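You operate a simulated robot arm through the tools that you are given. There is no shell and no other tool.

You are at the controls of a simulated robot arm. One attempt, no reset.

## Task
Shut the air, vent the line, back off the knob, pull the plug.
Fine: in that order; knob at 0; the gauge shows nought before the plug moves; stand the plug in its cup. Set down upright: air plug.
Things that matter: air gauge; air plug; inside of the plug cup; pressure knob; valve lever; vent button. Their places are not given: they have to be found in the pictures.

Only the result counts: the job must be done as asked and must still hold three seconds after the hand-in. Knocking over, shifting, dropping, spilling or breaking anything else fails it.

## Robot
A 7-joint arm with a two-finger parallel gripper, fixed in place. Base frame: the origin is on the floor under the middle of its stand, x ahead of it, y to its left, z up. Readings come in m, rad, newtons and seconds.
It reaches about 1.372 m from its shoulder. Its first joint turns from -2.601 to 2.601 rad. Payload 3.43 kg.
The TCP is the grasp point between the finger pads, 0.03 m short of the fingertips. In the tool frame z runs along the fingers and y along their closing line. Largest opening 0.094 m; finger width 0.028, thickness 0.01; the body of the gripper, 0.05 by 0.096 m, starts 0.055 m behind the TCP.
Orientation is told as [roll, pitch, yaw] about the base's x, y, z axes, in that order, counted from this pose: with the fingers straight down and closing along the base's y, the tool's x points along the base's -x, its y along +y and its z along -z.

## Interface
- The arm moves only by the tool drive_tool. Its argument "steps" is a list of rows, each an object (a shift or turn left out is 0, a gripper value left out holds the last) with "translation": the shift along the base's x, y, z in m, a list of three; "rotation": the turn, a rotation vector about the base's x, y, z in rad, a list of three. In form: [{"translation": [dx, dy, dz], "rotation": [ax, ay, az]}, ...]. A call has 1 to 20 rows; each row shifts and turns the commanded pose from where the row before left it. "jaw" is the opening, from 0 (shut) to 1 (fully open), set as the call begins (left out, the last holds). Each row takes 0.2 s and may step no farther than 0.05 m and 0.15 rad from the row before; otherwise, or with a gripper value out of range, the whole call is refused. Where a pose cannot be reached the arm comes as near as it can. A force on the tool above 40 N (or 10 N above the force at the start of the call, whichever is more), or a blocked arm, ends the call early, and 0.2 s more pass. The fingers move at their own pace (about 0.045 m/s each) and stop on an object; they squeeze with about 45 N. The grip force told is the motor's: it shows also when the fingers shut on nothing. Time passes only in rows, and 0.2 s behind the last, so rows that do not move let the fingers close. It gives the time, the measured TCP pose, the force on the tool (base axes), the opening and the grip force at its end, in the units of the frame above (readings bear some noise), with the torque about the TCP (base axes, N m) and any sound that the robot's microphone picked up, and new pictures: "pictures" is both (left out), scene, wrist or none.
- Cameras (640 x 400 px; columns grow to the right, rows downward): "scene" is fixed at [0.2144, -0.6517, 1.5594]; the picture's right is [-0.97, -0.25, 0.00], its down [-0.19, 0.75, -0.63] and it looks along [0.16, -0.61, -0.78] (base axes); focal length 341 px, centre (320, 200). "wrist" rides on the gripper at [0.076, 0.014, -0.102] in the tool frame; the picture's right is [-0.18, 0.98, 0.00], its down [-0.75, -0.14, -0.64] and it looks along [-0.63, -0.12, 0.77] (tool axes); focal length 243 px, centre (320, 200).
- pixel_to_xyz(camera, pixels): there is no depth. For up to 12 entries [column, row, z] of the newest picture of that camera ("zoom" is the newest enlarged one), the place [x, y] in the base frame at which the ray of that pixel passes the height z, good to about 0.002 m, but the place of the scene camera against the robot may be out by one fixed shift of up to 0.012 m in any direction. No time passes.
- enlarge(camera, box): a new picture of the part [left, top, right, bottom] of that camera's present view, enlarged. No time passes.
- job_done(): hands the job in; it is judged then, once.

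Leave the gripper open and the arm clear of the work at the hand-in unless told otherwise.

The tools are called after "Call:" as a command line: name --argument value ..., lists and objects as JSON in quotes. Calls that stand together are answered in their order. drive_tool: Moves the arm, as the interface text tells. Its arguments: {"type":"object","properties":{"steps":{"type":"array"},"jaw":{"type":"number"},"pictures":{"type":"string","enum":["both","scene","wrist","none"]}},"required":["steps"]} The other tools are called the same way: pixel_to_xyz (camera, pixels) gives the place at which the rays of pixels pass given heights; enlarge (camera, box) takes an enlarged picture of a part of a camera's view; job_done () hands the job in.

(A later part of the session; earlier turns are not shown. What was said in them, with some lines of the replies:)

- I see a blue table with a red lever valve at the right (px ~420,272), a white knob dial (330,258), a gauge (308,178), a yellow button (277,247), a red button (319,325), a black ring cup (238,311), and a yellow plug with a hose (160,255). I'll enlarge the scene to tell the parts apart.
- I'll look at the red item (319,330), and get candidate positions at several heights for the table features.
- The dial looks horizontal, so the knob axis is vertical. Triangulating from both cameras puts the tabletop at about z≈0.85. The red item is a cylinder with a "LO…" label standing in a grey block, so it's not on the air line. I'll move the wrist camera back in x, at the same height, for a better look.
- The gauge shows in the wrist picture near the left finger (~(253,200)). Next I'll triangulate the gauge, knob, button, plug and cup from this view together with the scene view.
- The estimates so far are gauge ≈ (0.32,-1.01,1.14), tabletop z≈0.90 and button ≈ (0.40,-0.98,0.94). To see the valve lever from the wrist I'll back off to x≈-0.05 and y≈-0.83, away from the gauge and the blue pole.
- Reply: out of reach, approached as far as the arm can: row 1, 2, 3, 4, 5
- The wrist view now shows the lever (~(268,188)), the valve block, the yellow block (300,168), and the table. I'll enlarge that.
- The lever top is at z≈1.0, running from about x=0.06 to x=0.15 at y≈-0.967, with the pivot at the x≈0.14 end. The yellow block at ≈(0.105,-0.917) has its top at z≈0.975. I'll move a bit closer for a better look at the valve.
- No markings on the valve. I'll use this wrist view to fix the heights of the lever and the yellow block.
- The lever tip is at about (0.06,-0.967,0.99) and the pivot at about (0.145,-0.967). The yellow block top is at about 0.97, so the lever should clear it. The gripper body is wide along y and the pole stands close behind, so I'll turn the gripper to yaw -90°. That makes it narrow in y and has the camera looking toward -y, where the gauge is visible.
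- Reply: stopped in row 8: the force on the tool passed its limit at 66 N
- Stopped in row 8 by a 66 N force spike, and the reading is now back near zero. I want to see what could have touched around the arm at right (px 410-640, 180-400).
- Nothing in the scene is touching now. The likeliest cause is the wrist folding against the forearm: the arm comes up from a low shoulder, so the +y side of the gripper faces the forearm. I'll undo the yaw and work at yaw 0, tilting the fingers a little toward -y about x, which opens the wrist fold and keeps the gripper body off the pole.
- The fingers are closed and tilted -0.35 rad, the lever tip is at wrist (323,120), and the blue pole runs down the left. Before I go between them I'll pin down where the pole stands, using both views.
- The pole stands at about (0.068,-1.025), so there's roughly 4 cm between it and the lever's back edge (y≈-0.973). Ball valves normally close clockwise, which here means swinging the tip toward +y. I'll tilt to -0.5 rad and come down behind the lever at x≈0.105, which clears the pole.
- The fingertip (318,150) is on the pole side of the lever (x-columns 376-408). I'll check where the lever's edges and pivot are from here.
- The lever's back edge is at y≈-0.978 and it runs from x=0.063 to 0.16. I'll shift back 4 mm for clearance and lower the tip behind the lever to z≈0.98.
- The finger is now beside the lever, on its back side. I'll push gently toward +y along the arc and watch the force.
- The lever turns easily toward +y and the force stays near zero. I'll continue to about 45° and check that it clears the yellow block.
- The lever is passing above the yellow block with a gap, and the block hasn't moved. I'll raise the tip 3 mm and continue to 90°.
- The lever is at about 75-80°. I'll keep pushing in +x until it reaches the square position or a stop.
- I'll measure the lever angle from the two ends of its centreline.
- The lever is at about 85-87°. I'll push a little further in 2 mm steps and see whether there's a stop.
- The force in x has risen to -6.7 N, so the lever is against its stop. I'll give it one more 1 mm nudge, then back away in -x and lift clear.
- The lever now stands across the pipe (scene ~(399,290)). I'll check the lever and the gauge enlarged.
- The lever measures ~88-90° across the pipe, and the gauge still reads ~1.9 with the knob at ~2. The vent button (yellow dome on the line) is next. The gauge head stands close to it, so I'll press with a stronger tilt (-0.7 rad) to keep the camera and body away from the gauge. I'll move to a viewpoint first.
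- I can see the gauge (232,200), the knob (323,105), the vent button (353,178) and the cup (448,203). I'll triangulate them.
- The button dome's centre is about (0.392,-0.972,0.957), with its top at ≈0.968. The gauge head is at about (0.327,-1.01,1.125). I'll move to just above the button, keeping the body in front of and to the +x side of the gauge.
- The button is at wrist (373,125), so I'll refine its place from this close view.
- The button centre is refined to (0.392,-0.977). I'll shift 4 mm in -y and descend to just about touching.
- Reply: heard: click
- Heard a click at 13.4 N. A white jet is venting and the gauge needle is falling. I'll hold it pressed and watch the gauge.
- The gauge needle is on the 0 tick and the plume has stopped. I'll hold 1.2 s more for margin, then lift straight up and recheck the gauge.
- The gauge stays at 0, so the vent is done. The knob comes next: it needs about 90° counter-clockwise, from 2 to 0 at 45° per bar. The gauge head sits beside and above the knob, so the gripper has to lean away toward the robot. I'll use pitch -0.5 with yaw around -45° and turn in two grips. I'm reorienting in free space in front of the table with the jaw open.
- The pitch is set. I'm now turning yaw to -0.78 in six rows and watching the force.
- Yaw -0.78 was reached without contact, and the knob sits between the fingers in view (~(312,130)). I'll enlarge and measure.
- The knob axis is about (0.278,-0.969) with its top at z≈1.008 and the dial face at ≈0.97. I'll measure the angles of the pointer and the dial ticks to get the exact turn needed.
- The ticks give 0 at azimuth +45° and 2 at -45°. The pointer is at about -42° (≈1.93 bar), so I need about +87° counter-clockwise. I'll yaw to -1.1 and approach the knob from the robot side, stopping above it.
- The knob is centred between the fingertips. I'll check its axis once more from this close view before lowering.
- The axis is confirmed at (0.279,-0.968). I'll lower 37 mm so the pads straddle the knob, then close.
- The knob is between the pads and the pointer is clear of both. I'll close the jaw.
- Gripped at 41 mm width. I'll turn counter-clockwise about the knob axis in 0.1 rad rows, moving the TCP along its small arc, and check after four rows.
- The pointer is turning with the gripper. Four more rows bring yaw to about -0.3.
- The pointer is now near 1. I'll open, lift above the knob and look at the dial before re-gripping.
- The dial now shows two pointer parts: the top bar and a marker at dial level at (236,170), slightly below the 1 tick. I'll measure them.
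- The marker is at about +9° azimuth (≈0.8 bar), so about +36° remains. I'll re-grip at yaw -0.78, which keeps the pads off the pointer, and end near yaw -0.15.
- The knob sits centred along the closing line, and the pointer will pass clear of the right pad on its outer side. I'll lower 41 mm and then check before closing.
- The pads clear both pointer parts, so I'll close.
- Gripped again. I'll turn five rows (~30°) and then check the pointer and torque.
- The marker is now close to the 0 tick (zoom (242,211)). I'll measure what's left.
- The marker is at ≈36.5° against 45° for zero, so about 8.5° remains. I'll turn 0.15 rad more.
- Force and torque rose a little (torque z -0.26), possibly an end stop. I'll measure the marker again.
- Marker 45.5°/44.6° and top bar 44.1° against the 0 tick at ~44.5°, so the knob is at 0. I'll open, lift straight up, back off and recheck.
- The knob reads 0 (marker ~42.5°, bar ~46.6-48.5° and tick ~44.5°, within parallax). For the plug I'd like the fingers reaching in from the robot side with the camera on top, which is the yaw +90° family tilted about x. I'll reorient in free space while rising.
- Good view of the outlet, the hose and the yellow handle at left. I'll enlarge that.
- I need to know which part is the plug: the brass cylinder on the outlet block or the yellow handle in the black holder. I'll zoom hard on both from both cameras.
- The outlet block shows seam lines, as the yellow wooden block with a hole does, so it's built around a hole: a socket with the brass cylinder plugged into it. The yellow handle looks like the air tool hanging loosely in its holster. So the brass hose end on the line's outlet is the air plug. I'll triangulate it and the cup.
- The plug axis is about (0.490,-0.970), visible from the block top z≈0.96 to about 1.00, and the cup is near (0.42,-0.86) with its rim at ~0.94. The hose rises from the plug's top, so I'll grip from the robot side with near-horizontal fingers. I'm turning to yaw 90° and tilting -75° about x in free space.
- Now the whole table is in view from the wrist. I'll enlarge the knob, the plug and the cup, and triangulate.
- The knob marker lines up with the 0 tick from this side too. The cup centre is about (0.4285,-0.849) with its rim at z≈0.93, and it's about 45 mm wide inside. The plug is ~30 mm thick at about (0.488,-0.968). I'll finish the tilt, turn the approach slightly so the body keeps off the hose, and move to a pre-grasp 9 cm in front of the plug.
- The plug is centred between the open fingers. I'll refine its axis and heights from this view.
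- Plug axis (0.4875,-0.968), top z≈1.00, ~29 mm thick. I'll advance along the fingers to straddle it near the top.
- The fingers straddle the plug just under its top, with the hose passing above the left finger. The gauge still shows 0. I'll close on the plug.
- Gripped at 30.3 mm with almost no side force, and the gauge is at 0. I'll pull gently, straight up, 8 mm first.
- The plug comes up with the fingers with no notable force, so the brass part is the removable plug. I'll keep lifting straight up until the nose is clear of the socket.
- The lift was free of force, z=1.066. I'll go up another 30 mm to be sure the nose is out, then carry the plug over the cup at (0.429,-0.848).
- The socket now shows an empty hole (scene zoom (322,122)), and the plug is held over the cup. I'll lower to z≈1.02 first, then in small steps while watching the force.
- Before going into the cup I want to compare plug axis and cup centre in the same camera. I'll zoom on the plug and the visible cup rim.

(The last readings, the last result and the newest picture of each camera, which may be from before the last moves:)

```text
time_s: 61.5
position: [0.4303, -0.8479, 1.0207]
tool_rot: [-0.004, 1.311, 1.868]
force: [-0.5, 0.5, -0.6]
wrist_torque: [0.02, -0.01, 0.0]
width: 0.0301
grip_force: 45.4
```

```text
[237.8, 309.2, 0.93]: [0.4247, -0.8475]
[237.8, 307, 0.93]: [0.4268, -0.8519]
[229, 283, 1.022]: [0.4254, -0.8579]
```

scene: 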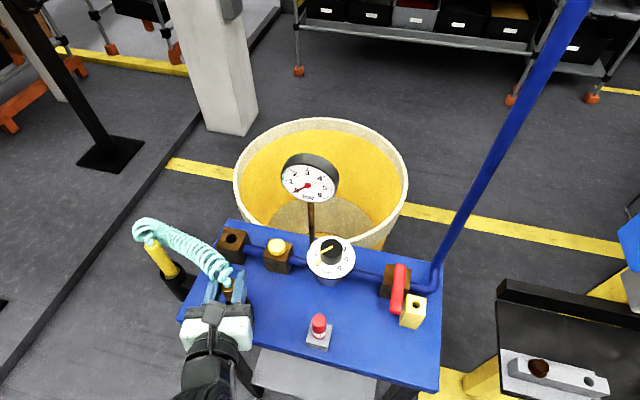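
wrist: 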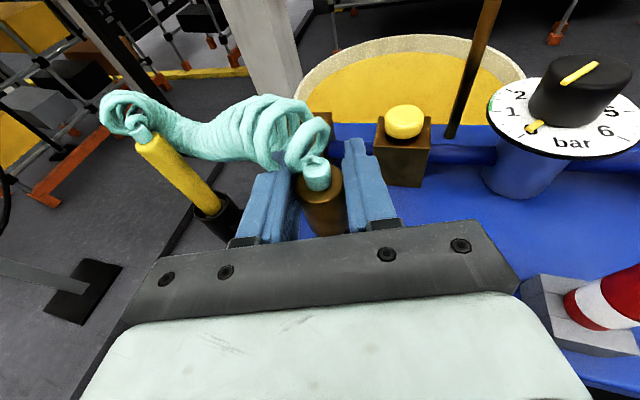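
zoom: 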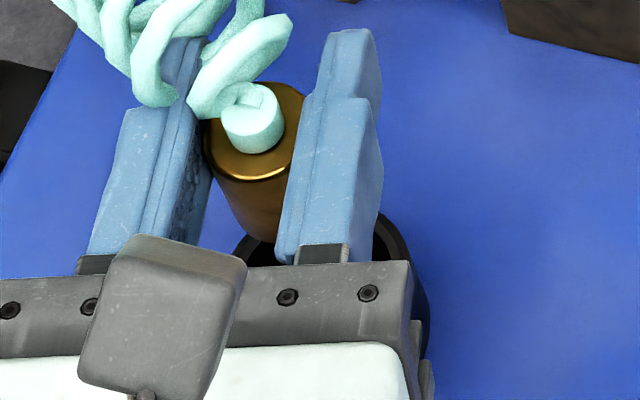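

Plug axis ≈ (0.427,-0.855) and cup centre ≈ (0.426,-0.8545) in the same camera, agreeing within ~2 mm. I'm lowering in 5 mm steps.

Call:
drive_tool --steps '[{"translation": [0.0, 0.0, -0.005]}, {"translation": [0.0, 0.0, -0.005]}, {"translation": [0.0, 0.0, -0.005]}, {"translation": [0.0, 0.0, -0.005]}, {"translation": [0.0, 0.0, 0.0]}]' --pictures "scene"

Call:
enlarge --camera "scene" --box '[210, 265, 265, 325]'

```text
time_s: 62.7
position: [0.4294, -0.8499, 1.0006]
tool_rot: [-0.002, 1.312, 1.868]
force: [0.8, -0.1, -0.8]
wrist_torque: [0.01, 0.0, -0.04]
width: 0.0302
grip_force: 45.1
```

scene: 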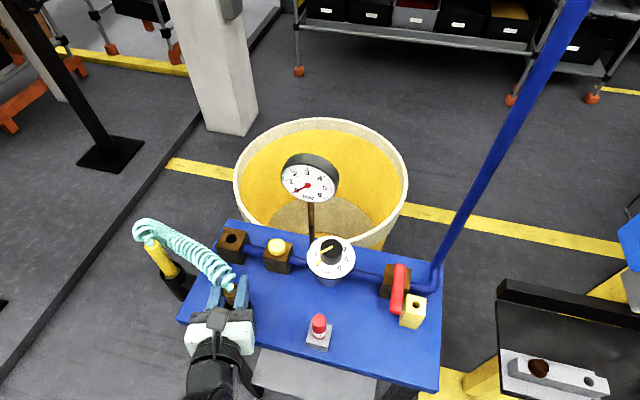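

```text
6.67 times, centred on (238, 295) of scene
```

zoom: 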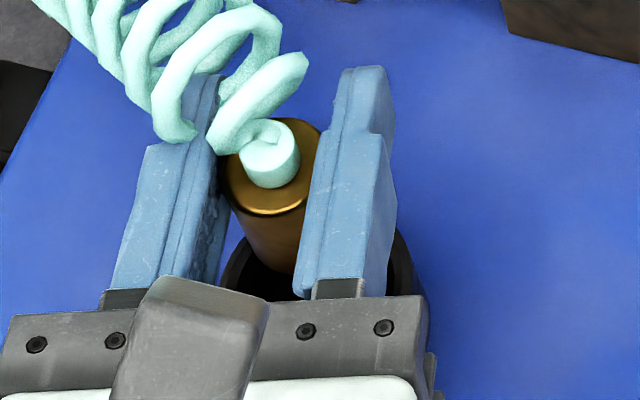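

The plug axis projects right onto the cup centre, and there's still no force. I'm lowering further in 4 mm steps.

Call:
drive_tool --steps '[{"translation": [0.0, 0.0, -0.004]}, {"translation": [0.0, 0.0, -0.004]}, {"translation": [0.0, 0.0, -0.004]}, {"translation": [0.0, 0.0, 0.0]}]' --pictures "scene"

Call:
enlarge --camera "scene" --box '[210, 265, 265, 325]'

```text
time_s: 63.7
position: [0.4292, -0.8494, 0.9887]
tool_rot: [-0.001, 1.31, 1.871]
force: [0.9, 0.3, -1.4]
wrist_torque: [-0.01, 0.0, -0.02]
width: 0.0301
grip_force: 45.4
```

scene: 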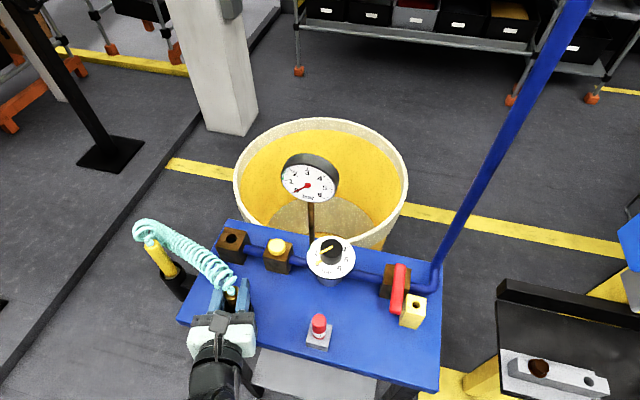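

```text
6.67 times, centred on (238, 295) of scene
```

zoom: 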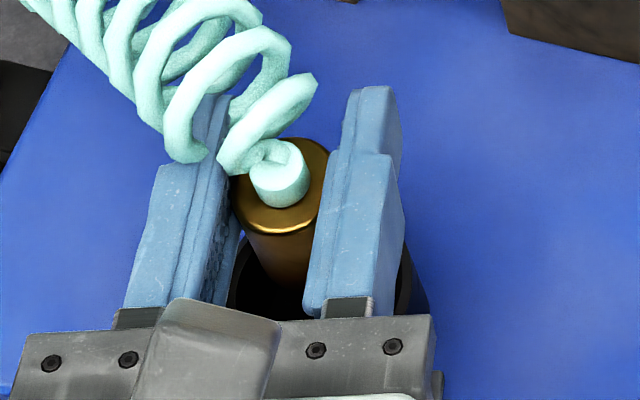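

Still no contact at z=0.989. I'll continue in 3 mm steps.

Call:
drive_tool --steps '[{"translation": [0.0, 0.0, -0.003]}, {"translation": [0.0, 0.0, -0.003]}, {"translation": [0.0, 0.0, -0.003]}, {"translation": [0.0, 0.0, 0.0]}]' --pictures "none"

```text
time_s: 64.7
position: [0.4286, -0.8494, 0.9805]
tool_rot: [-0.003, 1.31, 1.868]
force: [-0.2, 0.1, 0.0]
wrist_torque: [0.03, -0.04, 0.02]
width: 0.0302
grip_force: 44.6
```

Force is still zero at z=0.9805, so I'm continuing in 2.5 mm steps.

Call:
drive_tool --steps '[{"translation": [0.0, 0.0, -0.0025]}, {"translation": [0.0, 0.0, -0.0025]}, {"translation": [0.0, 0.0, -0.0025]}, {"translation": [0.0, 0.0, 0.0]}]' --pictures "both"

Call:
enlarge --camera "scene" --box '[210, 265, 265, 325]'

```text
time_s: 65.7
position: [0.4287, -0.8489, 0.9732]
tool_rot: [0.001, 1.311, 1.868]
force: [-0.1, 0.7, -0.2]
wrist_torque: [-0.01, 0.01, 0.0]
width: 0.03
grip_force: 45.5
```

scene: 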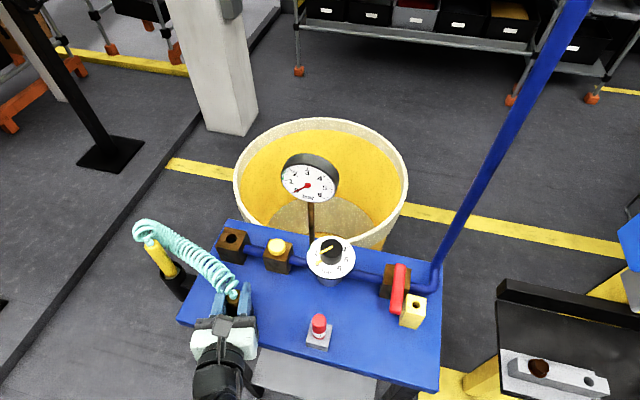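
wrist: 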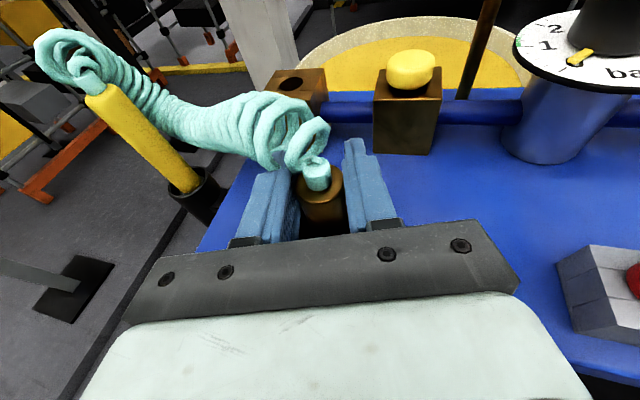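

```text
6.67 times, centred on (238, 295) of scene
```

zoom: 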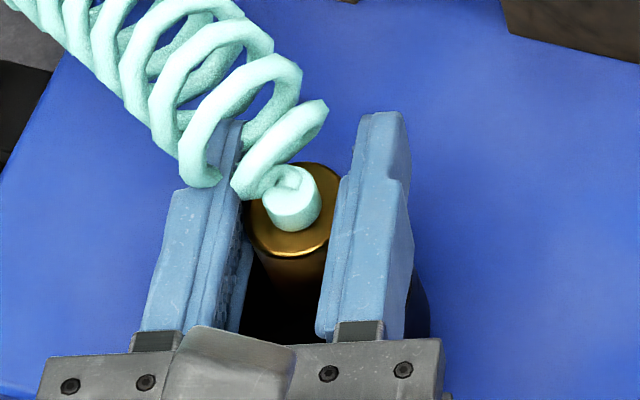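

Still no contact at z=0.973. The fingertips' lowest corner is at ~0.952 and the rim at ~0.93. I'll continue in 2 mm steps.

Call:
drive_tool --steps '[{"translation": [0.0, 0.0, -0.002]}, {"translation": [0.0, 0.0, -0.002]}, {"translation": [0.0, 0.0, -0.002]}, {"translation": [0.0, 0.0, 0.0]}]' --pictures "none"

```text
time_s: 66.7
position: [0.429, -0.8491, 0.9663]
tool_rot: [-0.002, 1.311, 1.866]
force: [-0.4, 0.0, -1.2]
wrist_torque: [0.03, 0.0, 0.02]
width: 0.0302
grip_force: 44.5
```

Call:
drive_tool --steps '[{"translation": [0.0, 0.0, -0.002]}, {"translation": [0.0, 0.0, -0.002]}, {"translation": [0.0, 0.0, 0.0]}]' --pictures "both"

Call:
enlarge --camera "scene" --box '[210, 265, 265, 325]'

Call:
enlarge --camera "wrist" --box '[220, 100, 420, 250]'

```text
time_s: 67.5
position: [0.4294, -0.848, 0.9616]
tool_rot: [-0.003, 1.312, 1.868]
force: [0.5, 0.4, -0.8]
wrist_torque: [0.03, -0.04, -0.01]
width: 0.0301
grip_force: 45.1
```

scene: 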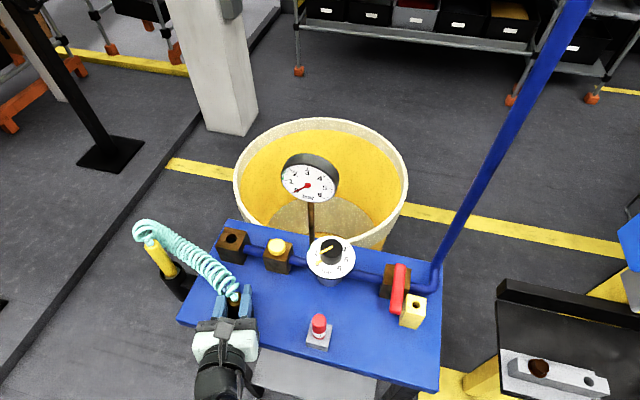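
wrist: 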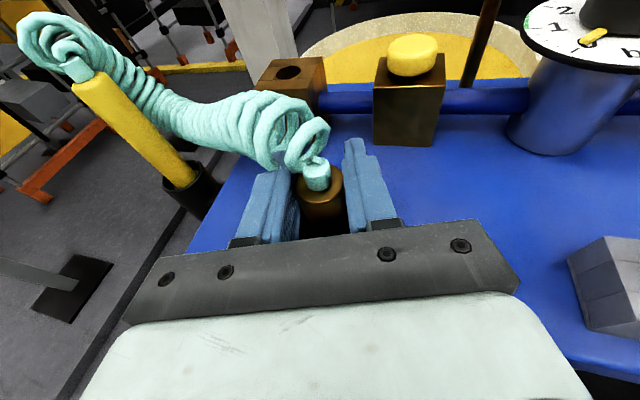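

```text
6.67 times, centred on (238, 295) of scene
```

zoom: 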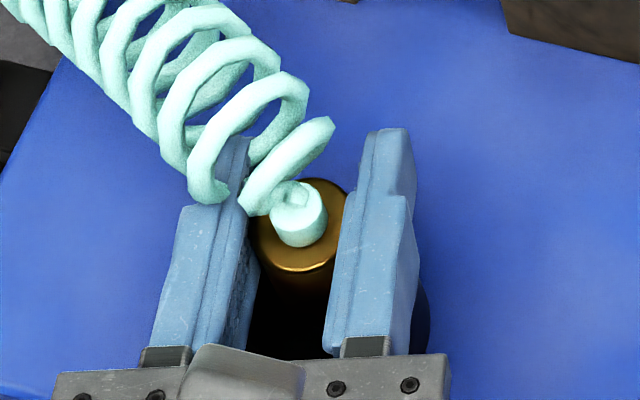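

```text
2.67 times, centred on (320, 175) of wrist
```

zoom: 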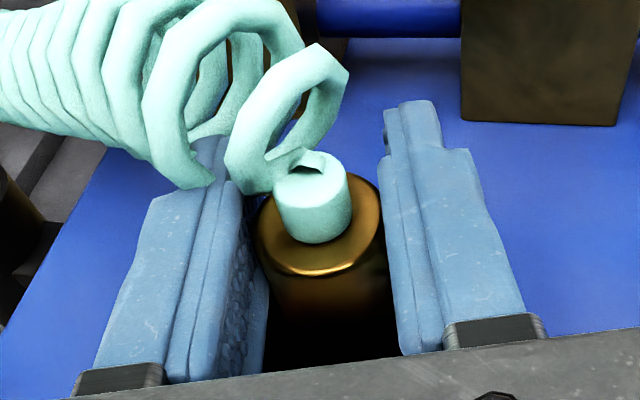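

No contact yet at z=0.9616. The fingertips' lowest edge is about 0.940, close to the rim height, so I'm going on 1 mm at a time and checking force and torque.

Call:
drive_tool --steps '[{"translation": [0.0, 0.0, -0.001]}, {"translation": [0.0, 0.0, -0.001]}, {"translation": [0.0, 0.0, 0.0]}]' --pictures "none"

```text
time_s: 68.3
position: [0.4297, -0.8482, 0.9606]
tool_rot: [-0.002, 1.312, 1.871]
force: [0.6, -1.5, 0.0]
wrist_torque: [-0.01, 0.01, -0.06]
width: 0.0298
grip_force: 45.0
```

Call:
drive_tool --steps '[{"translation": [0.0, 0.0, -0.001]}, {"translation": [0.0, 0.0, -0.001]}, {"translation": [0.0, 0.0, 0.0]}]' --pictures "wrist"

Call:
enlarge --camera "scene" --box '[215, 275, 265, 335]'

```text
time_s: 69.1
position: [0.4288, -0.8479, 0.9592]
tool_rot: [-0.002, 1.311, 1.869]
force: [-0.5, -0.2, -0.9]
wrist_torque: [0.0, -0.02, -0.01]
width: 0.0301
grip_force: 45.1
```

wrist: 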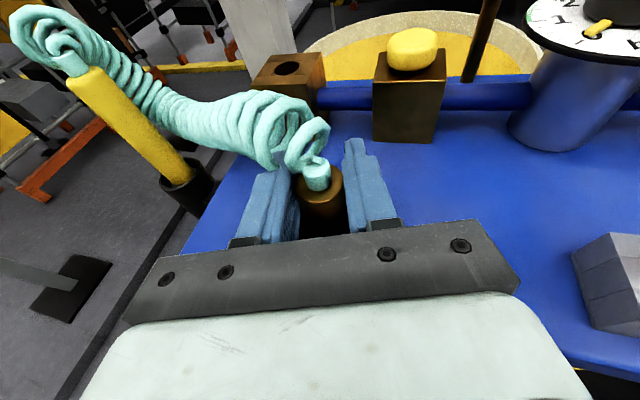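

```text
6.67 times, centred on (240, 305) of scene
```

zoom: 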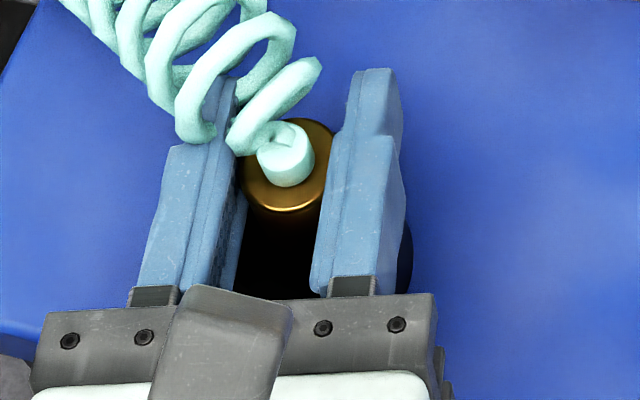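

Call:
drive_tool --steps '[{"translation": [0.0, 0.0, -0.001]}, {"translation": [0.0, 0.0, -0.001]}, {"translation": [0.0, 0.0, 0.0]}]' --pictures "none"

```text
time_s: 69.9
position: [0.4295, -0.8482, 0.9577]
tool_rot: [-0.002, 1.31, 1.87]
force: [0.3, 0.0, -0.3]
wrist_torque: [-0.01, 0.03, 0.04]
width: 0.0303
grip_force: 45.2
```

Call:
drive_tool --steps '[{"translation": [0.0, 0.0, -0.001]}, {"translation": [0.0, 0.0, -0.001]}, {"translation": [0.0, 0.0, 0.0]}]' --pictures "wrist"

Call:
enlarge --camera "wrist" --box '[230, 120, 410, 250]'

```text
time_s: 70.7
position: [0.4296, -0.8485, 0.9548]
tool_rot: [-0.002, 1.31, 1.87]
force: [0.0, -0.2, -0.9]
wrist_torque: [0.02, 0.03, -0.03]
width: 0.0303
grip_force: 45.3
```

wrist: 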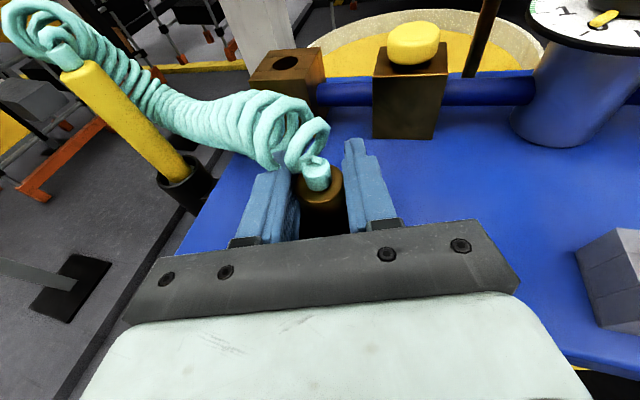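

```text
3.08 times, centred on (320, 185) of wrist
```

zoom: 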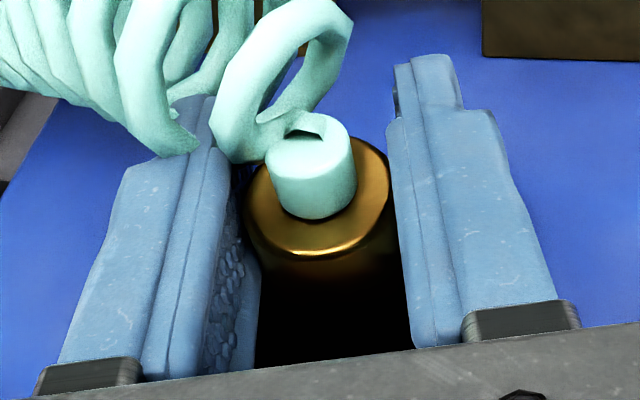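

Call:
drive_tool --steps '[{"translation": [0.0, 0.0, -0.001]}, {"translation": [0.0, 0.0, -0.001]}, {"translation": [0.0, 0.0, 0.0]}]' --pictures "none"

```text
time_s: 71.5
position: [0.4282, -0.8479, 0.9555]
tool_rot: [-0.003, 1.313, 1.869]
force: [-2.2, 3.6, 16.6]
wrist_torque: [0.04, 0.15, 0.0]
width: 0.03
grip_force: 45.1
```

Contact: 16.6 N upward with only a small torque, so the plug's foot is on the cup floor at z≈0.955. I'll ease up 1 mm and then open the fingers.

Call:
drive_tool --steps '[{"translation": [0.0, 0.0, 0.001]}, {"translation": [0.0, 0.0, 0.0]}]' --pictures "both"

Call:
enlarge --camera "scene" --box '[215, 275, 265, 335]'

Call:
enlarge --camera "wrist" --box '[230, 120, 410, 250]'

```text
time_s: 72.1
position: [0.4294, -0.8486, 0.9539]
tool_rot: [-0.004, 1.312, 1.87]
force: [1.6, -0.9, 15.5]
wrist_torque: [-0.08, 0.0, 0.01]
width: 0.0303
grip_force: 44.6
```

scene: 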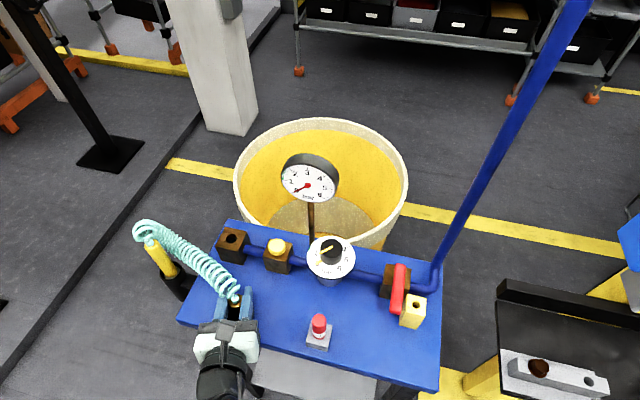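
wrist: 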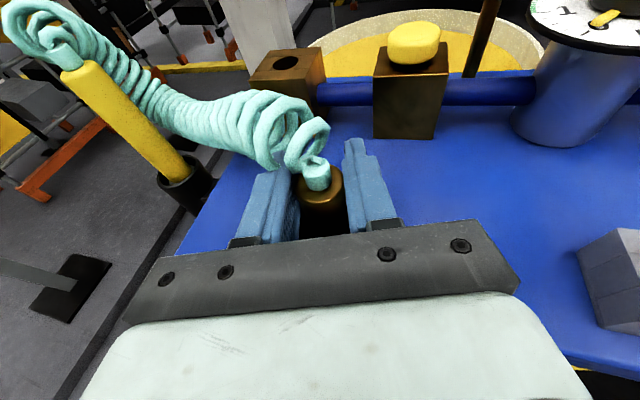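

```text
6.67 times, centred on (240, 305) of scene
```

zoom: 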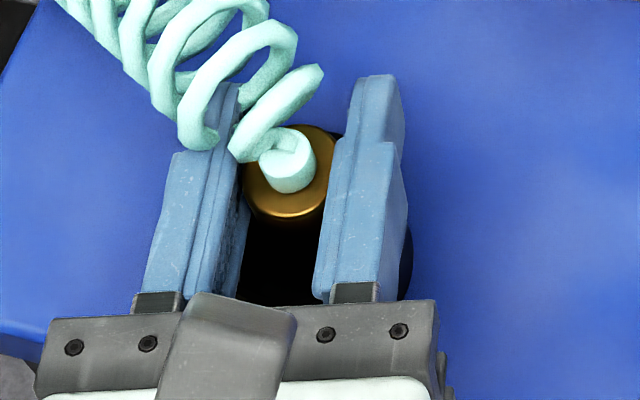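

```text
3.08 times, centred on (320, 185) of wrist
```

zoom: 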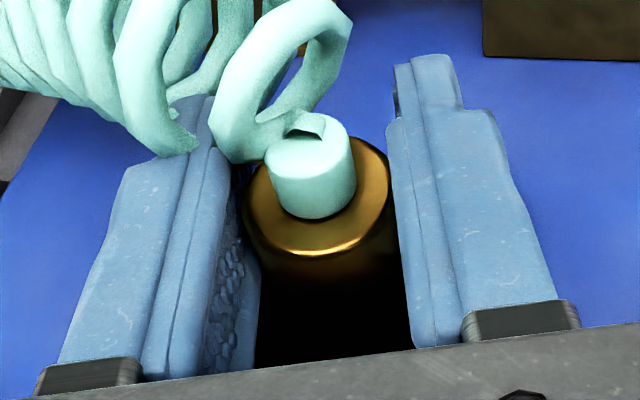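

The torque is now about zero, so the plug stands squarely on the cup floor. I'll ease 1 mm more and then open the jaw.

Call:
drive_tool --steps '[{"translation": [0.0, 0.0, 0.001]}, {"translation": [0.0, 0.0, 0.0]}]' --pictures "none"

```text
time_s: 72.7
position: [0.4288, -0.8481, 0.9551]
tool_rot: [-0.001, 1.31, 1.868]
force: [2.3, -3.2, 6.5]
wrist_torque: [-0.15, -0.07, -0.01]
width: 0.0303
grip_force: 44.4
```

Call:
drive_tool --steps '[{"translation": [0.0, 0.0, 0.0]}, {"translation": [0.0, 0.0, 0.0]}, {"translation": [0.0, 0.0, 0.0]}, {"translation": [0.0, 0.0, 0.0]}]' --jaw 0.65 --pictures "both"

Call:
enlarge --camera "scene" --box '[215, 275, 265, 335]'

Call:
enlarge --camera "wrist" --box '[230, 120, 410, 250]'

```text
time_s: 73.7
position: [0.4289, -0.8485, 0.9548]
tool_rot: [-0.002, 1.311, 1.87]
force: [-0.1, -0.3, 0.6]
wrist_torque: [0.0, 0.01, 0.02]
width: 0.0611
grip_force: 0.1
```

scene: 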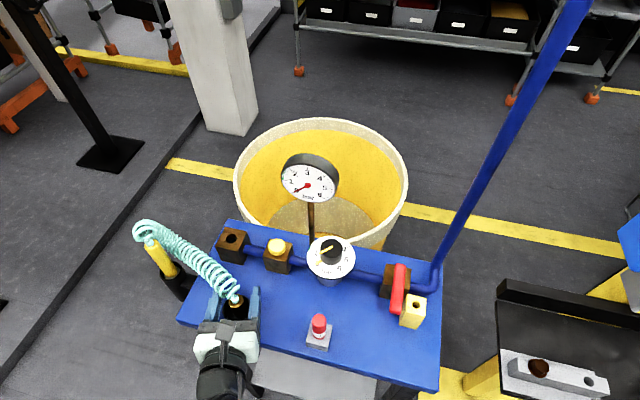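
wrist: 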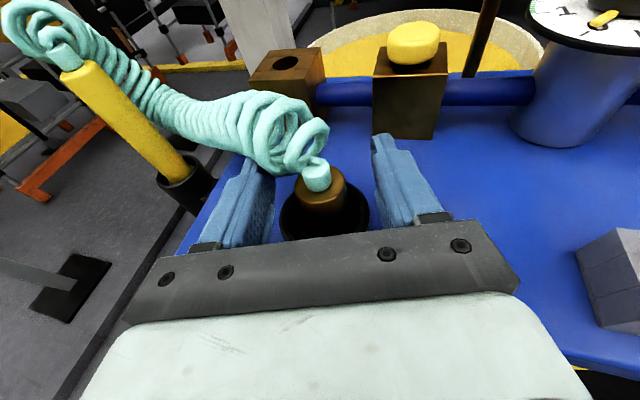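

```text
6.67 times, centred on (240, 305) of scene
```

zoom: 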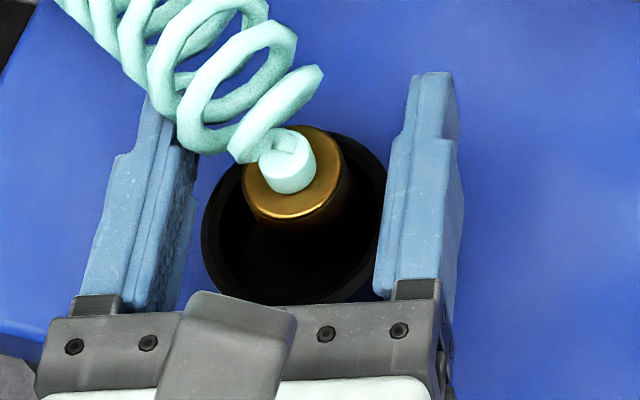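

```text
3.08 times, centred on (320, 185) of wrist
```

zoom: 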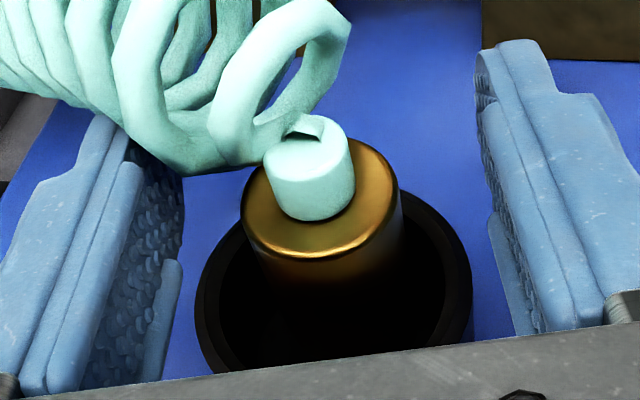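

The fingers are open and the plug stands upright in the cup on its own. I'll withdraw horizontally along the finger direction first, so I don't lift the hose, then up and away.

Call:
drive_tool --steps '[{"translation": [-0.003, 0.01, 0.0]}, {"translation": [-0.006, 0.019, 0.0]}, {"translation": [-0.006, 0.019, 0.0]}, {"translation": [-0.0085, 0.0277, 0.004]}, {"translation": [0.0, 0.0, 0.0]}]' --pictures "both"

Call:
enlarge --camera "wrist" --box '[200, 40, 440, 240]'

Call:
enlarge --camera "scene" --box '[195, 255, 285, 345]'

```text
time_s: 74.9
position: [0.4052, -0.7724, 0.9582]
tool_rot: [-0.002, 1.312, 1.869]
force: [-0.1, -0.6, 0.4]
wrist_torque: [-0.03, -0.02, 0.01]
width: 0.0612
grip_force: 0.0
```

scene: 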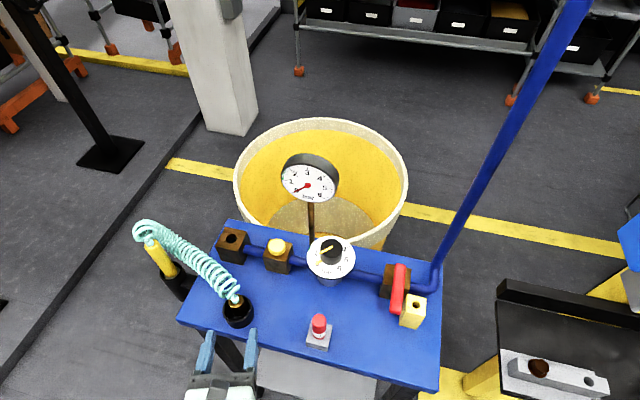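
wrist: 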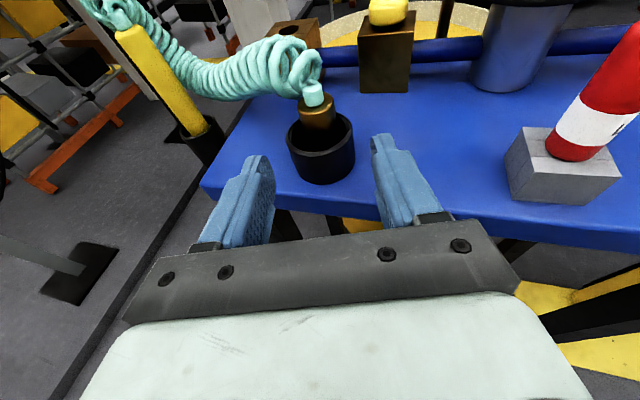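

```text
2.00 times, centred on (320, 140) of wrist
```

zoom: 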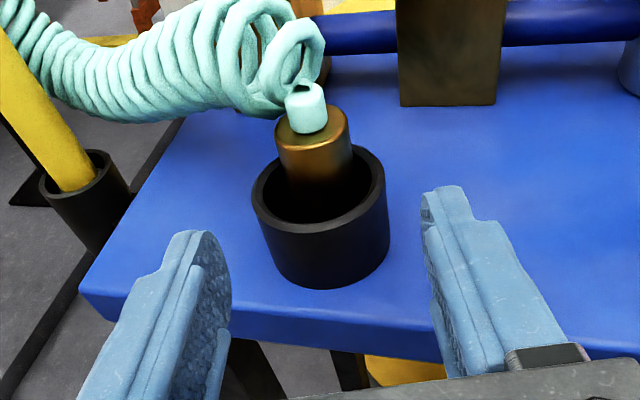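

```text
4.44 times, centred on (240, 300) of scene
```

zoom: 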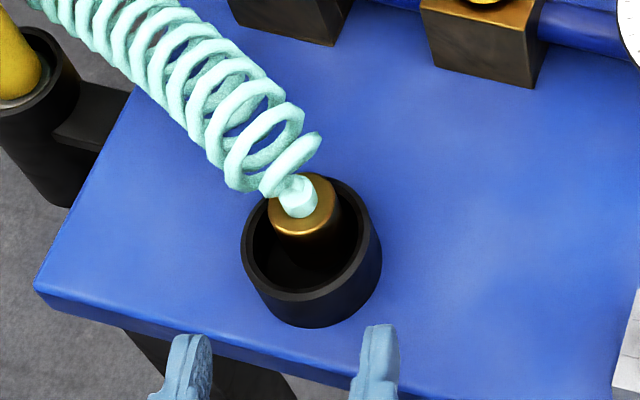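

The plug stands upright in its cup. I'll back the arm off further and up, with the gripper opened wide, and let things settle.

Call:
drive_tool --steps '[{"translation": [-0.008, 0.025, 0.01]}, {"translation": [-0.008, 0.025, 0.02]}, {"translation": [-0.008, 0.02, 0.03]}, {"translation": [0.0, 0.01, 0.03]}, {"translation": [0.0, 0.01, 0.03]}, {"translation": [0.0, 0.0, 0.0]}, {"translation": [0.0, 0.0, 0.0]}, {"translation": [0.0, 0.0, 0.0]}, {"translation": [0.0, 0.0, 0.0]}, {"translation": [0.0, 0.0, 0.0]}]' --jaw 1 --pictures "both"

Call:
enlarge --camera "scene" --box '[190, 250, 290, 350]'

Call:
enlarge --camera "scene" --box '[260, 140, 360, 300]'

Call:
enlarge --camera "scene" --box '[370, 240, 460, 340]'

Call:
enlarge --camera "scene" --box '[300, 230, 360, 290]'

```text
time_s: 77.1
position: [0.3807, -0.6819, 1.0793]
tool_rot: [-0.003, 1.311, 1.868]
force: [0.4, -0.2, 0.5]
wrist_torque: [-0.02, 0.01, -0.02]
width: 0.0942
grip_force: 0.1
```

scene: 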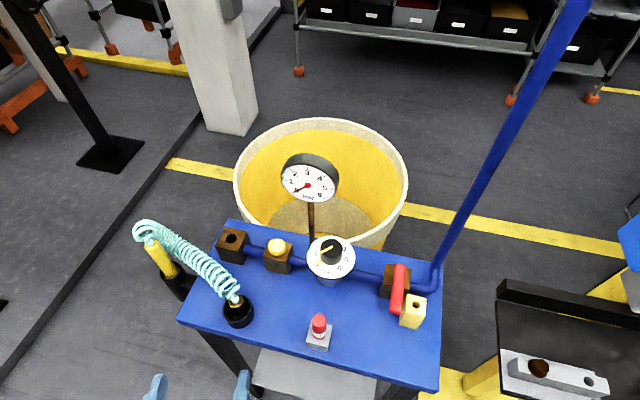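
wrist: 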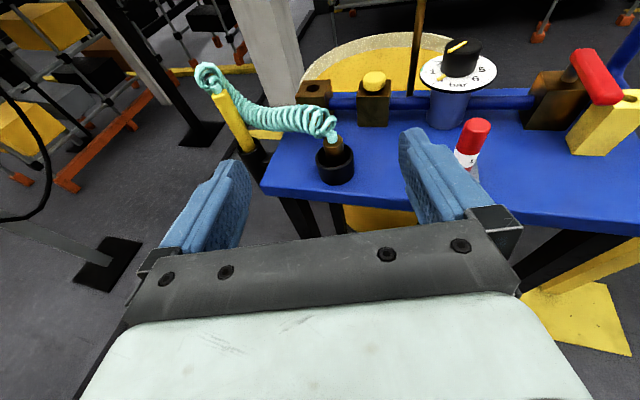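

```text
4.00 times, centred on (240, 300) of scene
```

zoom: 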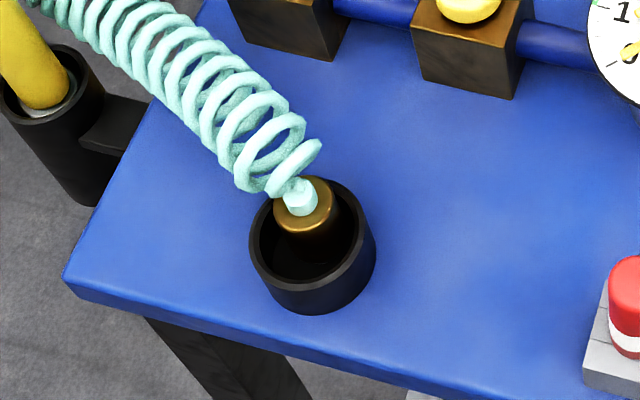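

```text
2.50 times, centred on (310, 220) of scene
```

zoom: 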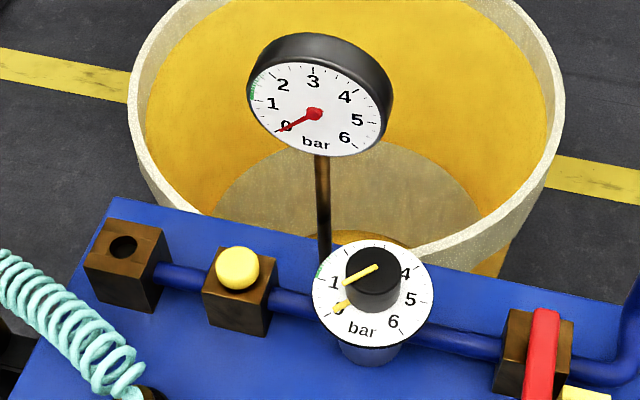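

```text
4.00 times, centred on (415, 290) of scene
```

zoom: 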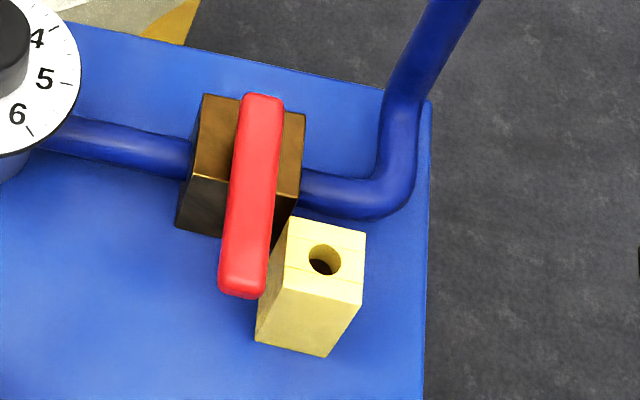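

```text
6.67 times, centred on (330, 260) of scene
```

zoom: 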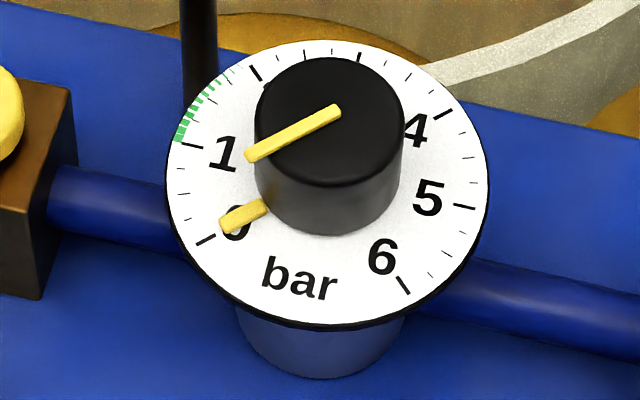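

Gauge 0, lever across the pipe, knob marker at 0, socket empty, plug in the cup. I'll take one last close look at the plug's uprightness and the knob from the wrist side.

Call:
enlarge --camera "wrist" --box '[295, 110, 375, 200]'

Call:
enlarge --camera "wrist" --box '[410, 20, 510, 120]'

Call:
pixel_to_xyz --camera "wrist" --pixels '[[331, 139, 0.957], [331, 139, 0.96]]'

```text
4.44 times, centred on (335, 155) of wrist
```

zoom: 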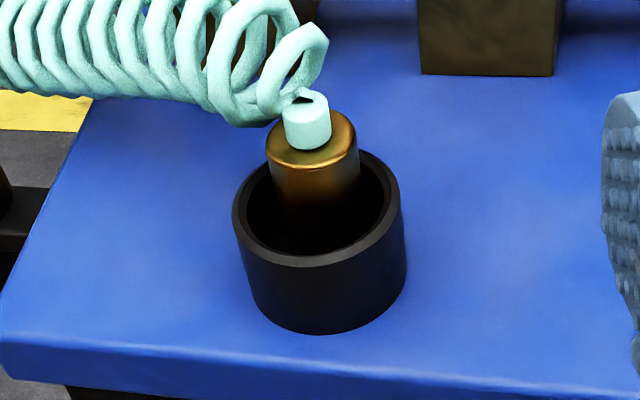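

```text
4.00 times, centred on (460, 70) of wrist
```

zoom: 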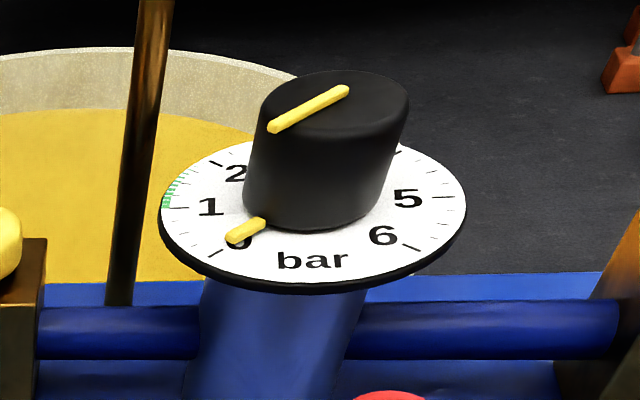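

```text
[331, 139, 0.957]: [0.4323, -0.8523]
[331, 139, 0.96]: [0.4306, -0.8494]
```

The plug stands parallel to the cup walls near the cup's centre, the knob marker is on 0, the gauge is at 0, the valve is shut, and the gripper is open and clear. Handing in.

Call:
job_done

```text
The job is handed in.
```

I did all four steps in the order asked and handed the job in. No result came back with the hand-in.

1. **Air shut:** the red valve lever is turned a quarter turn across the pipe, against its stop.
2. **Line vented:** I held the yellow button until the gauge needle sat on 0. It stayed there after I let go and was still at 0 in the last picture.
3. **Knob backed off:** the knob is turned from about 1.9 bar to 0. Its marker lines up with the 0 tick to within a few degrees, seen from both cameras.
4. **Plug pulled:** with the gauge at 0, I lifted the brass plug out of the outlet block. It now stands upright near the centre of the black cup on the table.

**Which part is the plug:** I took the brass hose end in the outlet block to be the air plug, not the yellow handle in the holder. The brass part came out freely and left an open hole behind it, which fits that reading.

**Force stop:** early on, one turn of the gripper stopped on a 66 N force spike, probably the wrist touching the robot's own forearm. The pictures afterwards showed nothing on the table had moved.

The gripper is open and the arm is clear of the table.
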